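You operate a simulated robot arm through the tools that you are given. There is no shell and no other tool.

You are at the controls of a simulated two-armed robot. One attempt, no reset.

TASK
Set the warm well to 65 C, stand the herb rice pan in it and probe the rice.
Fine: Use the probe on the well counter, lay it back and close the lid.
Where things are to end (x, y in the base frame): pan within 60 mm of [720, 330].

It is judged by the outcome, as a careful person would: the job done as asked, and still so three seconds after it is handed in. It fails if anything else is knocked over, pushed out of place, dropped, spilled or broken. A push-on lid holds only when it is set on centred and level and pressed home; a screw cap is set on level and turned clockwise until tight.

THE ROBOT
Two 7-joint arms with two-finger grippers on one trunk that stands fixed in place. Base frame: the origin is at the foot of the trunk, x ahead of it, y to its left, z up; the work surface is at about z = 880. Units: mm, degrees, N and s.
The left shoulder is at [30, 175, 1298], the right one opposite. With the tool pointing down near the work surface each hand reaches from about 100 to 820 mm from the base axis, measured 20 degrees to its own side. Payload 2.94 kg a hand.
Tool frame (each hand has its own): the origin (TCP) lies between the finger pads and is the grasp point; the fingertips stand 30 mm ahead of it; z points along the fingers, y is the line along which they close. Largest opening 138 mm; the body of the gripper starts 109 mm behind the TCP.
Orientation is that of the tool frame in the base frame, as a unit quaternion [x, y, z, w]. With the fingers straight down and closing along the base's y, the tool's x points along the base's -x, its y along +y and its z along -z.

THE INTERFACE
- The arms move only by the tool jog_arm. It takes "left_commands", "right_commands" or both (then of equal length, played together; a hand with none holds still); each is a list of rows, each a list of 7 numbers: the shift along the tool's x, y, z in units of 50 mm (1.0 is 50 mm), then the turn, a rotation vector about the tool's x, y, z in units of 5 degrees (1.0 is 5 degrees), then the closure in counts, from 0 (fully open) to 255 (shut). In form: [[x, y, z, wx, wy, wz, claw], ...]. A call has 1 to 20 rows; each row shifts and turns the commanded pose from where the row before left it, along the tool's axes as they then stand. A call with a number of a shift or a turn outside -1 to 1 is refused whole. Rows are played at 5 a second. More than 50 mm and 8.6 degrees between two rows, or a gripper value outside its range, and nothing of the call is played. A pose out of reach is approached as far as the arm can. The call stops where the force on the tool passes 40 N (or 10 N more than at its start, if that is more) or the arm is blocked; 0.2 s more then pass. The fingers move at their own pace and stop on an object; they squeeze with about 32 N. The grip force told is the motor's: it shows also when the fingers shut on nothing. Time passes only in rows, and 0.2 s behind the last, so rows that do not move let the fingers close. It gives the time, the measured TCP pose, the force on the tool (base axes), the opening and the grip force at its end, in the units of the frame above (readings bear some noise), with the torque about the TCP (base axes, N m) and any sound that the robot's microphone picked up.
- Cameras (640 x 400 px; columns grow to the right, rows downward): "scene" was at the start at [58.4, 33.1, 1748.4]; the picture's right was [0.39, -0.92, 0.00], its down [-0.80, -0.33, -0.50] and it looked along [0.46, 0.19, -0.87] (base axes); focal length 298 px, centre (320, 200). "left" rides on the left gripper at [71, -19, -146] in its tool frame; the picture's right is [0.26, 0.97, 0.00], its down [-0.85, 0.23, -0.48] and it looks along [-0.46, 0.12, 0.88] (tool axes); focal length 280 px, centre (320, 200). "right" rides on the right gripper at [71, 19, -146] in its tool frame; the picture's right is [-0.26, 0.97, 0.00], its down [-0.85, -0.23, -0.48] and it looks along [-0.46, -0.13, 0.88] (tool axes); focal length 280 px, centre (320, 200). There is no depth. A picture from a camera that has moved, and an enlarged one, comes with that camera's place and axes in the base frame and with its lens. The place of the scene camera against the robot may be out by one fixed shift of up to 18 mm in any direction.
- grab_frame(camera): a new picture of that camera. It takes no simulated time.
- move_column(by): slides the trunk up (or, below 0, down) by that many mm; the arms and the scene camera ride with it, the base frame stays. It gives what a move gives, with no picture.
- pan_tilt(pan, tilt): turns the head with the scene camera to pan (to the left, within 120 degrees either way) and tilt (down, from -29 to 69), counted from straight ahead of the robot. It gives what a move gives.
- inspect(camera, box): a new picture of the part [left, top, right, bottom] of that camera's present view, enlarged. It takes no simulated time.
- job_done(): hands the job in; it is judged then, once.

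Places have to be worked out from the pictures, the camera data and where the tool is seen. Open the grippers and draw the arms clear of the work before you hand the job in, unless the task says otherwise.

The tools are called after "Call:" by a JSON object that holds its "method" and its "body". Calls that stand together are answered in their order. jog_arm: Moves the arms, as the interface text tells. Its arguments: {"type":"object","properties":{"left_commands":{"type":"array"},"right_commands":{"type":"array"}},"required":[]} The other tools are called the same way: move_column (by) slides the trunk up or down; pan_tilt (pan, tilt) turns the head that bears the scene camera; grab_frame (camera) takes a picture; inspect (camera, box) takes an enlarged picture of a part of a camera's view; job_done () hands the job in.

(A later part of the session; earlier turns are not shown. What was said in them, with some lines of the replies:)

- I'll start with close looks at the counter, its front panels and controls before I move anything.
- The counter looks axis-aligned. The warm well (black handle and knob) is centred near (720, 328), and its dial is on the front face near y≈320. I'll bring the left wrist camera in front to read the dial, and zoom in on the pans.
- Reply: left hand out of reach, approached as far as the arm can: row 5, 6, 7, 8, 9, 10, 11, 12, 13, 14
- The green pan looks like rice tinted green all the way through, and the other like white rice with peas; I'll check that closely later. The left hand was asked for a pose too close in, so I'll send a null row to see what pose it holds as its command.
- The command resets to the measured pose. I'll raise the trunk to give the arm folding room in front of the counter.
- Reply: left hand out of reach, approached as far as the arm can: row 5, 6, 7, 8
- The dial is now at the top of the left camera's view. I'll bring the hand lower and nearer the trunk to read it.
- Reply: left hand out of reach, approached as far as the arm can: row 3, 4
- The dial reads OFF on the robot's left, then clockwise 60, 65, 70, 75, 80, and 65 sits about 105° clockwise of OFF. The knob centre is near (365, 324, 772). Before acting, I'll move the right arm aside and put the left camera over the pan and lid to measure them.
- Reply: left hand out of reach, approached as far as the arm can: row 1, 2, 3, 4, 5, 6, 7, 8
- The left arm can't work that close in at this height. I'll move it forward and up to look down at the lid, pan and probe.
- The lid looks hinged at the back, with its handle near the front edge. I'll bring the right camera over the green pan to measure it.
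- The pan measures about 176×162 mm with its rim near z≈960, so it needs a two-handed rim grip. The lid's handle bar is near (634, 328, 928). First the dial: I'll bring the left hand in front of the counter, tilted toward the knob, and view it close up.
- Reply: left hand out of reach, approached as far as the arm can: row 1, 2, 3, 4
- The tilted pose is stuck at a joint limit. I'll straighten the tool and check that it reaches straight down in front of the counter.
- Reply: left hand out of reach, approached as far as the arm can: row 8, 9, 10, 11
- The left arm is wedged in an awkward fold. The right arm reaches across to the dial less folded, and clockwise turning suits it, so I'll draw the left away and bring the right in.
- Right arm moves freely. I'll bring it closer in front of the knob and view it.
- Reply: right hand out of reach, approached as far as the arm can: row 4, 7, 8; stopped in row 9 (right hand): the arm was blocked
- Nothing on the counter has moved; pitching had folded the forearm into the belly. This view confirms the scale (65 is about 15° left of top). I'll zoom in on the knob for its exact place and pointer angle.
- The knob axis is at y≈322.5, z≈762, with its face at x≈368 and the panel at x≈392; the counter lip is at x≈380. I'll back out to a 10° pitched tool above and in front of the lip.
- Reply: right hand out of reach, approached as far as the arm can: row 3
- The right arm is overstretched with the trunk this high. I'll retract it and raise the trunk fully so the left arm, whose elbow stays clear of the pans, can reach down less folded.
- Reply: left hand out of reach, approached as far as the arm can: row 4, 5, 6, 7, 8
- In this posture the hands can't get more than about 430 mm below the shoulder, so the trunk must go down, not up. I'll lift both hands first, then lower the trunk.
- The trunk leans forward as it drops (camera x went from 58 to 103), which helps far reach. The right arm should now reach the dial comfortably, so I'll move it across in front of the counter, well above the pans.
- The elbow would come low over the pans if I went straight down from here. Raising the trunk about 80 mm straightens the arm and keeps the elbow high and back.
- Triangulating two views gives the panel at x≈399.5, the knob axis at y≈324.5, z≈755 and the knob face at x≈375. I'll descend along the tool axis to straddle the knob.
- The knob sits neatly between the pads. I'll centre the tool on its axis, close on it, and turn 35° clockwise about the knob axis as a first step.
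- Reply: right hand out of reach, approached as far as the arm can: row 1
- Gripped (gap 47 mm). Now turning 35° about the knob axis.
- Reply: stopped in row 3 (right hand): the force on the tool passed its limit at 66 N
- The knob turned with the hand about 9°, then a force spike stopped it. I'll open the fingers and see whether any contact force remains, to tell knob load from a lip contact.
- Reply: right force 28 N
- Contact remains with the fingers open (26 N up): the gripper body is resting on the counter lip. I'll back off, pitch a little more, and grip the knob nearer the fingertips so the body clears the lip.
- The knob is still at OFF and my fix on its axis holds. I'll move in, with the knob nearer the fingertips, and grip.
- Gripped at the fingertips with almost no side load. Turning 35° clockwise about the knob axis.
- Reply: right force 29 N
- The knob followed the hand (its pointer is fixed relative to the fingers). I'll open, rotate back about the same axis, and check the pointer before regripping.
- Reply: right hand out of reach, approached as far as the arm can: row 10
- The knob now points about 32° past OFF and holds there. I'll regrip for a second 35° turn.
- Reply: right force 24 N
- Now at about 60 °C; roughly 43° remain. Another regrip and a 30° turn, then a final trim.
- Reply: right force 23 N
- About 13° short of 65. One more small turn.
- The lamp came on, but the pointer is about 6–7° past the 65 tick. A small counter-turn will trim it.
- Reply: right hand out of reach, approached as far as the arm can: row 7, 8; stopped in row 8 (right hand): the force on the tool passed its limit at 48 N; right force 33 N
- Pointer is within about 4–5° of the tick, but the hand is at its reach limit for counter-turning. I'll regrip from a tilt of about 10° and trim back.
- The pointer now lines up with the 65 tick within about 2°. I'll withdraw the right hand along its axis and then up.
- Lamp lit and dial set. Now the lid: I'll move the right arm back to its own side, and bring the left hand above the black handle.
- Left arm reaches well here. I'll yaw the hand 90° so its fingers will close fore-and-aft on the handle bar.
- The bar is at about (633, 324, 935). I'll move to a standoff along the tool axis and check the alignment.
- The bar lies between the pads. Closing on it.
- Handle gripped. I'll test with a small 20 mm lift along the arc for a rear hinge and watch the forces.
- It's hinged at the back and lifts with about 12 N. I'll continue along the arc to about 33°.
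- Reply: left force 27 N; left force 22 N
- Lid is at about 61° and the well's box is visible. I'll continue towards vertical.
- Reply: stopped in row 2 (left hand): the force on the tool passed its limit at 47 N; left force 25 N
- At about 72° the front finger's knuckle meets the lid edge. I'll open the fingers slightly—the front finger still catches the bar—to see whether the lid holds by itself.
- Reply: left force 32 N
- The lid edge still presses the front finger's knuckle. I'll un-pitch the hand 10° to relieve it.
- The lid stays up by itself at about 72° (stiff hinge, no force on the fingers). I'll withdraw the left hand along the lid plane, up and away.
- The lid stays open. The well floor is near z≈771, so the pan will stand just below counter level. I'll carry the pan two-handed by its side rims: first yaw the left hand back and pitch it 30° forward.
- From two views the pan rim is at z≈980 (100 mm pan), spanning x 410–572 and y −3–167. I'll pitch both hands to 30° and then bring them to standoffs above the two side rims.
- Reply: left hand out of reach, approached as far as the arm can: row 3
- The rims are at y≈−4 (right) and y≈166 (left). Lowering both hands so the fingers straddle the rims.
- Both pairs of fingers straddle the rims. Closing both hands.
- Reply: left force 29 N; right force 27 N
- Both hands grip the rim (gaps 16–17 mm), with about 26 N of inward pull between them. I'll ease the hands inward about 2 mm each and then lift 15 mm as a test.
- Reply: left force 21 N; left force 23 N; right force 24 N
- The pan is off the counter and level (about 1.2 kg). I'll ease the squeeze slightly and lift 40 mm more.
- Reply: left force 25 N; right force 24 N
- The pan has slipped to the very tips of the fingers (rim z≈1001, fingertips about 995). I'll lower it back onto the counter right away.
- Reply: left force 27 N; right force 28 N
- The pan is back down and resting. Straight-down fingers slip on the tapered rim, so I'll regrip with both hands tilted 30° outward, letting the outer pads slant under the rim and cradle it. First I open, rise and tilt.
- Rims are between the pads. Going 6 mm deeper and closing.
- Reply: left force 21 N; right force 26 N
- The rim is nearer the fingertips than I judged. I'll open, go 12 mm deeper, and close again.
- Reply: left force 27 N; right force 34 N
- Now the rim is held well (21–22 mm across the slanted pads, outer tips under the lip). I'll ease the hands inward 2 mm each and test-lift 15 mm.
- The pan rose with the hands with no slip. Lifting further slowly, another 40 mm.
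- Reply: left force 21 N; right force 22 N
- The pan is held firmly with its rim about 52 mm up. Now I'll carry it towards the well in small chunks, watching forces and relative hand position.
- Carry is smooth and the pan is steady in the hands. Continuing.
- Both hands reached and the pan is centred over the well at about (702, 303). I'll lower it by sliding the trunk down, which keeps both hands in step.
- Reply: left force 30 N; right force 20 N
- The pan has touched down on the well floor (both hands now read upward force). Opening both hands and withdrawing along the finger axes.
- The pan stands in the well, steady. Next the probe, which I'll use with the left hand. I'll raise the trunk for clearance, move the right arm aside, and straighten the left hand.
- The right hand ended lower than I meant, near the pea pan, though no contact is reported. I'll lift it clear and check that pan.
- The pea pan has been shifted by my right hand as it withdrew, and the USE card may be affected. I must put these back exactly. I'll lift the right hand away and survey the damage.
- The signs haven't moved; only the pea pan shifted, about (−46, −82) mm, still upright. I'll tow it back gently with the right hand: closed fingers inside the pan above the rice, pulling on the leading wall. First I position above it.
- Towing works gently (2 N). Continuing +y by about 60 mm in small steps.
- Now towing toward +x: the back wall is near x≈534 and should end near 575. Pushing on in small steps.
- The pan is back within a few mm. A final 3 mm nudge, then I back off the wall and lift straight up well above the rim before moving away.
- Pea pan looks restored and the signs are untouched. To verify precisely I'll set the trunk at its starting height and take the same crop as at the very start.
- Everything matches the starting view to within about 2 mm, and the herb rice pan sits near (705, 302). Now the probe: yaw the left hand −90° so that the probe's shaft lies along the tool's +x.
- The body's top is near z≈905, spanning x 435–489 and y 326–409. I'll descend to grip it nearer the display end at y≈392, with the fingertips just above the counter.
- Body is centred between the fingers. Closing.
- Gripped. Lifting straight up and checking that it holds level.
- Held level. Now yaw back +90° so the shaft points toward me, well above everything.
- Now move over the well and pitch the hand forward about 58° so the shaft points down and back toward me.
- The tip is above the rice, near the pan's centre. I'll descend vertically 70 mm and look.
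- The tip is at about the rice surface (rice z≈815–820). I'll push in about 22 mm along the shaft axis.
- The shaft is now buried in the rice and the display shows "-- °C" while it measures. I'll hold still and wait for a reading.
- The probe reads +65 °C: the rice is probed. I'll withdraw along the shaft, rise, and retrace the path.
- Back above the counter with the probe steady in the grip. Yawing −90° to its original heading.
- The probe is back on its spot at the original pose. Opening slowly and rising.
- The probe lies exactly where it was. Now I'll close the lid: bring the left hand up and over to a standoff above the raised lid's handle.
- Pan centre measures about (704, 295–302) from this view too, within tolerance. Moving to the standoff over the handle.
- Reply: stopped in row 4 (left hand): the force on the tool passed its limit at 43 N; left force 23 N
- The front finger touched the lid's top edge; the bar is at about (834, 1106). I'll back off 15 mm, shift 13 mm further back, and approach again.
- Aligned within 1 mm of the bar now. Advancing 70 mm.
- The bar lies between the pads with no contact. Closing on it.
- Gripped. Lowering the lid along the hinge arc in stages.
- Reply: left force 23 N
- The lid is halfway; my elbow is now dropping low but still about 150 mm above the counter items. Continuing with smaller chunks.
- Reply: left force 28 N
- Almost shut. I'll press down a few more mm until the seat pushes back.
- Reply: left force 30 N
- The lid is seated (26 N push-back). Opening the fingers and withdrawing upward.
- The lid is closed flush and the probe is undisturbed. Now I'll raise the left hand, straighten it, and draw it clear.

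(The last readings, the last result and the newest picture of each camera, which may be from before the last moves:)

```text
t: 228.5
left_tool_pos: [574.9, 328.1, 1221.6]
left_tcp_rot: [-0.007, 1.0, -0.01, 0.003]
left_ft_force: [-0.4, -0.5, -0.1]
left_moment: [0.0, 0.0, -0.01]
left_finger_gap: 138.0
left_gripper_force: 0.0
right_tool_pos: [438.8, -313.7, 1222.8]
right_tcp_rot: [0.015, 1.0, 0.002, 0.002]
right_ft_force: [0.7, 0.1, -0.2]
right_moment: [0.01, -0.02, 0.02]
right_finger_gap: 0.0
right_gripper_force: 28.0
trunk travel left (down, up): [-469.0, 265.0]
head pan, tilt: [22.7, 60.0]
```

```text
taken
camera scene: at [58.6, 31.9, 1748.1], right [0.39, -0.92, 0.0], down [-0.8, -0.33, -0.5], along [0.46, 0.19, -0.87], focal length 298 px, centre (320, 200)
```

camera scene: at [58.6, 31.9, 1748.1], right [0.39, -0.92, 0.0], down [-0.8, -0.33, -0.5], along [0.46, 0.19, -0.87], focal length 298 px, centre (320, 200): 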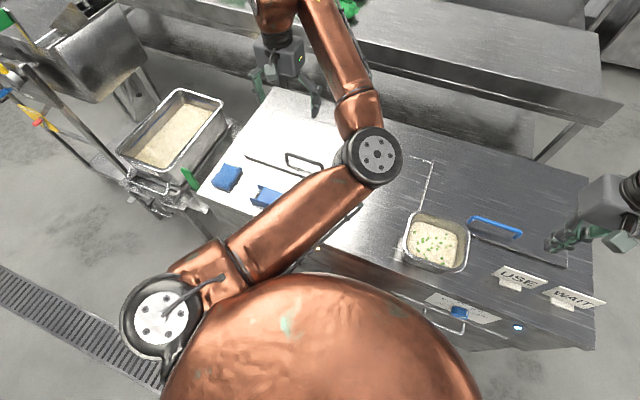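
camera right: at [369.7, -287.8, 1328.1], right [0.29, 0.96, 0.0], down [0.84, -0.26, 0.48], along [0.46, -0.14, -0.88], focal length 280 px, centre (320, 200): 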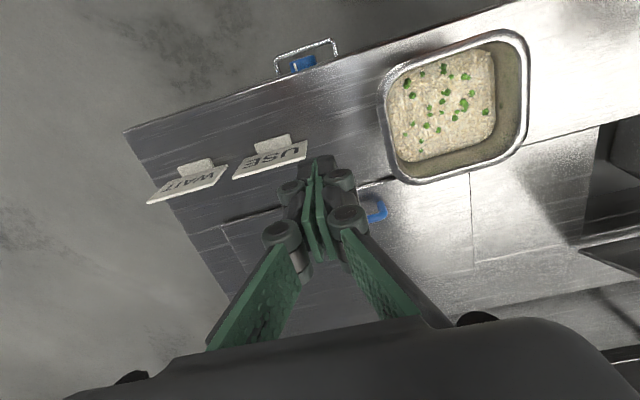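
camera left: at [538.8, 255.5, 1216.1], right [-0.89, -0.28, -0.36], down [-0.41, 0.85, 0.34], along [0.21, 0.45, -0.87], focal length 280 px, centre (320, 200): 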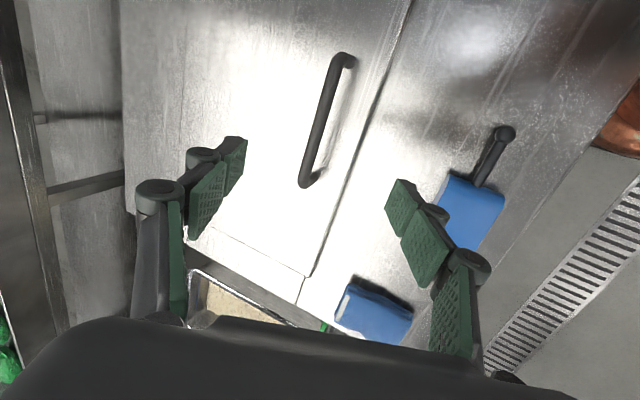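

Call:
{"method": "jog_arm", "body": {"left_commands": [[0, 0.2, -0.6, 0, 0, 0, 0], [0, 0.3, -0.6, 0, 0, 0, 0], [0.3, 0.5, -0.4, 0, 0, 0, 0], [0.4, 0.5, -0.2, 0, 0, 0, 0], [0.4, 0.5, -0.2, 0, 0, 0, 0], [0.4, 0.5, -0.2, 0, 0, 0, 0], [0.4, 0.4, 0, 0, 0, 0, 0], [0.4, 0.4, 0, 0, 0, 0, 0], [0.4, 0.2, 0, 0, 0, 0, 0], [0, 0, 0, 0, 0, 0, 0]], "right_commands": [[0, 0, -0.4, 0, 0, 0, 0], [0, 0, -0.4, 0, 0, 0, 0], [0, 0, -0.4, 0, 0, 0, 0], [0, 0, 0, 0, 0, 0, 0], [0, 0, 0, 0, 0, 0, 0], [0, 0, 0, 0, 0, 0, 0], [0, 0, 0, 0, 0, 0, 0], [0, 0, 0, 0, 0, 0, 0], [0, 0, 0, 0, 0, 0, 0], [0, 0, 0, 0, 0, 0, 0]]}}

Call:
{"method": "grab_frame", "body": {"camera": "scene"}}

Call:
{"method": "grab_frame", "body": {"camera": "left"}}

Call:
{"method": "grab_frame", "body": {"camera": "right"}}

```text
t: 230.7
left_tool_pos: [437.5, 504.0, 1324.9]
left_tcp_rot: [-0.008, 1.0, -0.011, 0.004]
left_ft_force: [0.3, 0.2, -0.9]
left_moment: [-0.01, 0.02, -0.01]
left_finger_gap: 138.0
left_gripper_force: 0.1
right_tool_pos: [439.8, -313.2, 1283.0]
right_tcp_rot: [0.014, 1.0, 0.002, 0.001]
right_ft_force: [0.6, -0.6, 0.0]
right_moment: [0.0, 0.0, -0.03]
right_finger_gap: 137.9
right_gripper_force: 0.0
trunk travel left (down, up): [-469.0, 265.0]
head pan, tilt: [22.7, 60.0]
```

```text
taken
camera scene: at [58.9, 31.9, 1748.1], right [0.39, -0.92, 0.0], down [-0.8, -0.33, -0.5], along [0.46, 0.19, -0.87], focal length 298 px, centre (320, 200)
```

scene: 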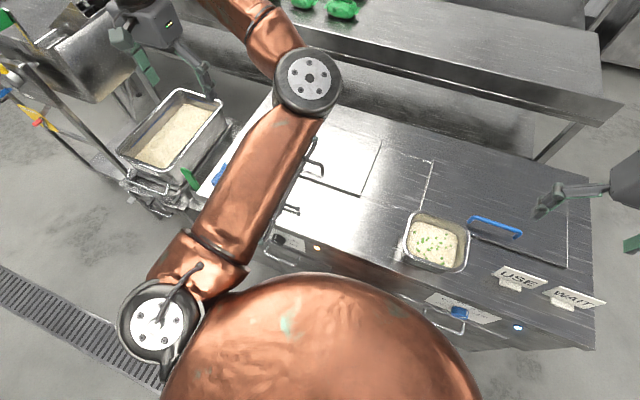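

```text
taken
camera left: at [365.7, 485.4, 1471.3], right [-0.28, 0.96, -0.02], down [0.84, 0.25, 0.48], along [0.46, 0.11, -0.88], focal length 280 px, centre (320, 200)
```

left: 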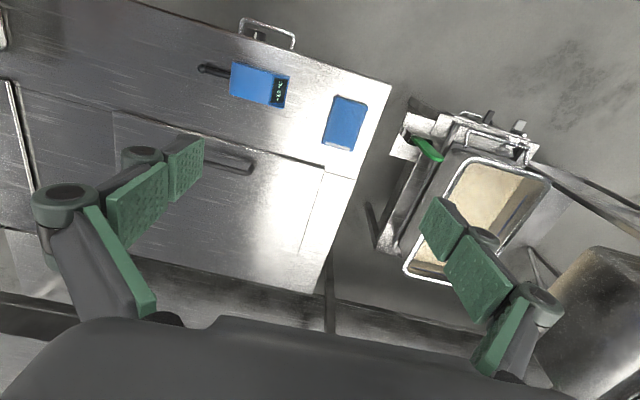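

```text
taken
camera right: at [369.4, -291.9, 1429.0], right [0.29, 0.96, 0.0], down [0.84, -0.26, 0.48], along [0.46, -0.14, -0.88], focal length 280 px, centre (320, 200)
```

right: 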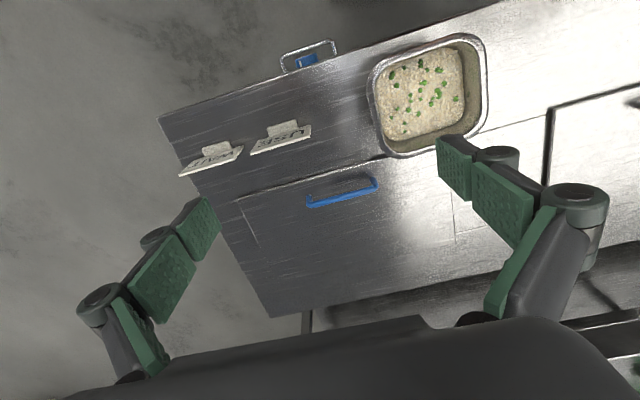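

Everything looks in order. I'll check closely that the lid is fully seated and that the dial is unchanged.

Call:
{"method": "inspect", "body": {"camera": "left", "box": [90, 40, 400, 300]}}

Call:
{"method": "inspect", "body": {"camera": "right", "box": [440, 60, 640, 200]}}

Call:
{"method": "inspect", "body": {"camera": "scene", "box": [250, 100, 450, 270]}}

```text
1.54 times, centred on (245, 170) of left
camera zoom: at [365.7, 485.4, 1471.3], right [-0.28, 0.96, -0.02], down [0.84, 0.25, 0.48], along [0.46, 0.11, -0.88], focal length 431 px, centre (435, 246)
```

zoom: 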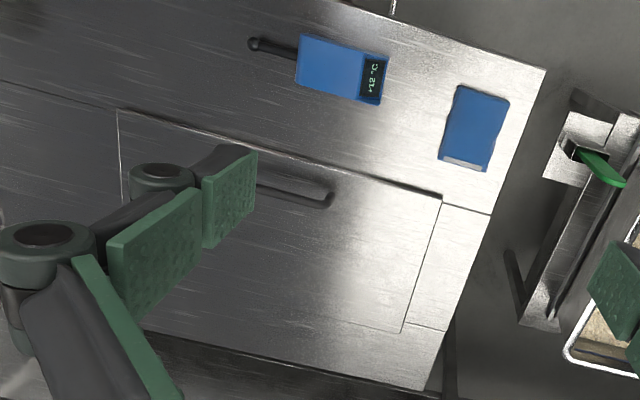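

```text
2.86 times, centred on (540, 130) of right
camera zoom: at [369.4, -291.9, 1429.0], right [0.29, 0.96, 0.0], down [0.84, -0.26, 0.48], along [0.46, -0.14, -0.88], focal length 801 px, centre (-309, 400)
```

zoom: 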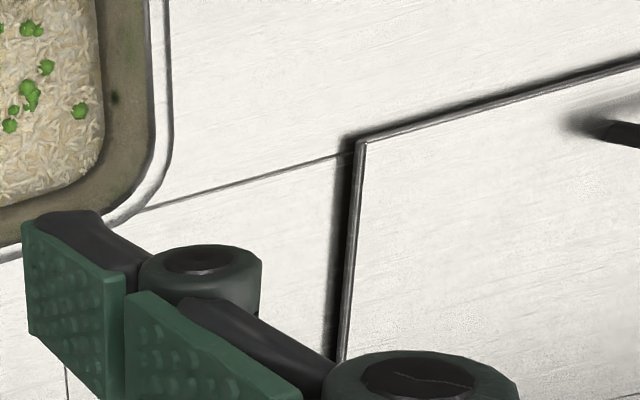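

```text
2.35 times, centred on (350, 185) of scene
camera zoom: at [58.9, 31.9, 1748.1], right [0.39, -0.92, 0.0], down [-0.8, -0.33, -0.5], along [0.46, 0.19, -0.87], focal length 700 px, centre (249, 235)
```

zoom: 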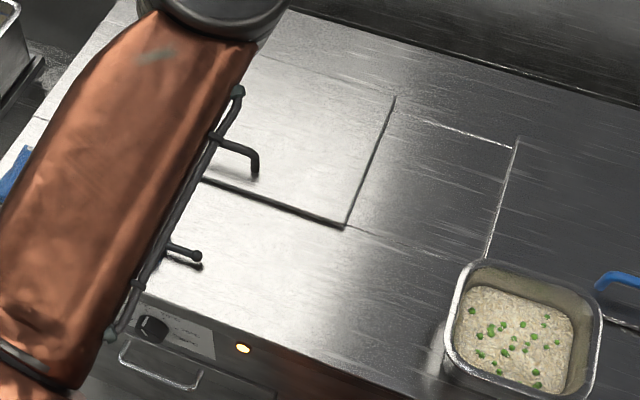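

Call:
{"method": "inspect", "body": {"camera": "scene", "box": [255, 215, 335, 265]}}

Call:
{"method": "inspect", "body": {"camera": "scene", "box": [390, 190, 600, 350]}}

Call:
{"method": "inspect", "body": {"camera": "left", "box": [180, 0, 320, 110]}}

```text
8.00 times, centred on (295, 240) of scene
camera zoom: at [58.9, 31.9, 1748.1], right [0.39, -0.92, 0.0], down [-0.8, -0.33, -0.5], along [0.46, 0.19, -0.87], focal length 2381 px, centre (520, -120)
```

zoom: 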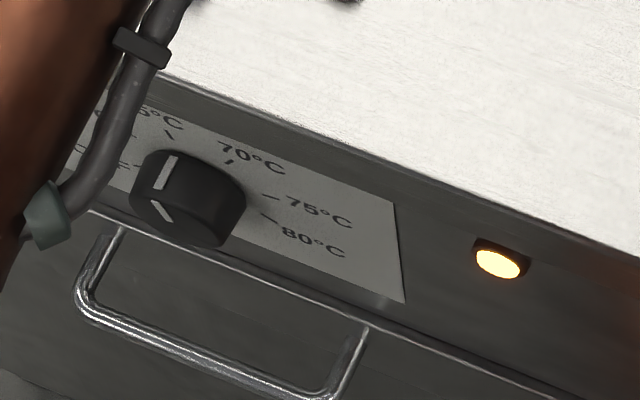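

```text
2.50 times, centred on (495, 270) of scene
camera zoom: at [58.9, 31.9, 1748.1], right [0.39, -0.92, 0.0], down [-0.8, -0.33, -0.5], along [0.46, 0.19, -0.87], focal length 744 px, centre (-118, 25)
```

zoom: 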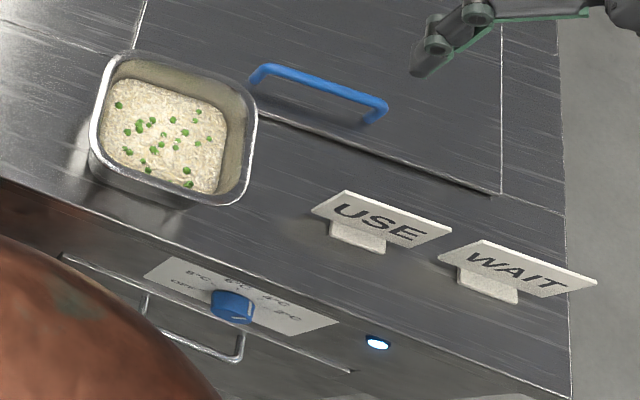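

```text
3.64 times, centred on (250, 55) of left
camera zoom: at [365.7, 485.4, 1471.3], right [-0.28, 0.96, -0.02], down [0.84, 0.25, 0.48], along [0.46, 0.11, -0.88], focal length 1020 px, centre (574, 727)
```

zoom: 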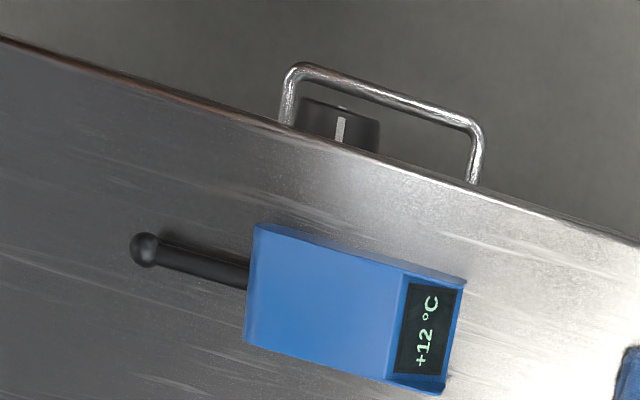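

Checks so far:
- **Dial:** the pointer is on 65 °C and the lamp is lit.
- **Lid and pan:** the lid is seated with the herb rice pan standing inside.
- **Probe:** it is back in its place.
- **Pea pan and cards:** they sit where they started.
- **Arms:** both hands are open and high above the work.

I'm handing the job in.

Call:
{"method": "job_done", "body": {}}

```text
The job is handed in.
```

The job is handed in: the warm well is set to 65 °C, the herb rice pan stands in it, and the rice has been probed at +65 °C. The probe is back on the counter where it lay, and the lid is closed.

- **Dial:** the pointer is within about 2° of the 65 mark and the well's lamp is lit.
- **Herb rice pan:** I took the evenly green pan as the herb rice, since the other looked like white rice with peas. It stands near (704, 300), about 35 mm from the target and inside the 60 mm limit.
- **Lift:** on the first try the pan slipped toward the fingertips, so I set it back down and regripped. I saw nothing spilled.
- **Pea rice pan:** while drawing the right arm back I pushed it about 90 mm out of place. I slid it back, and it now matches the starting view to within about 2 mm. It stayed upright, and the USE and WAIT cards did not move.
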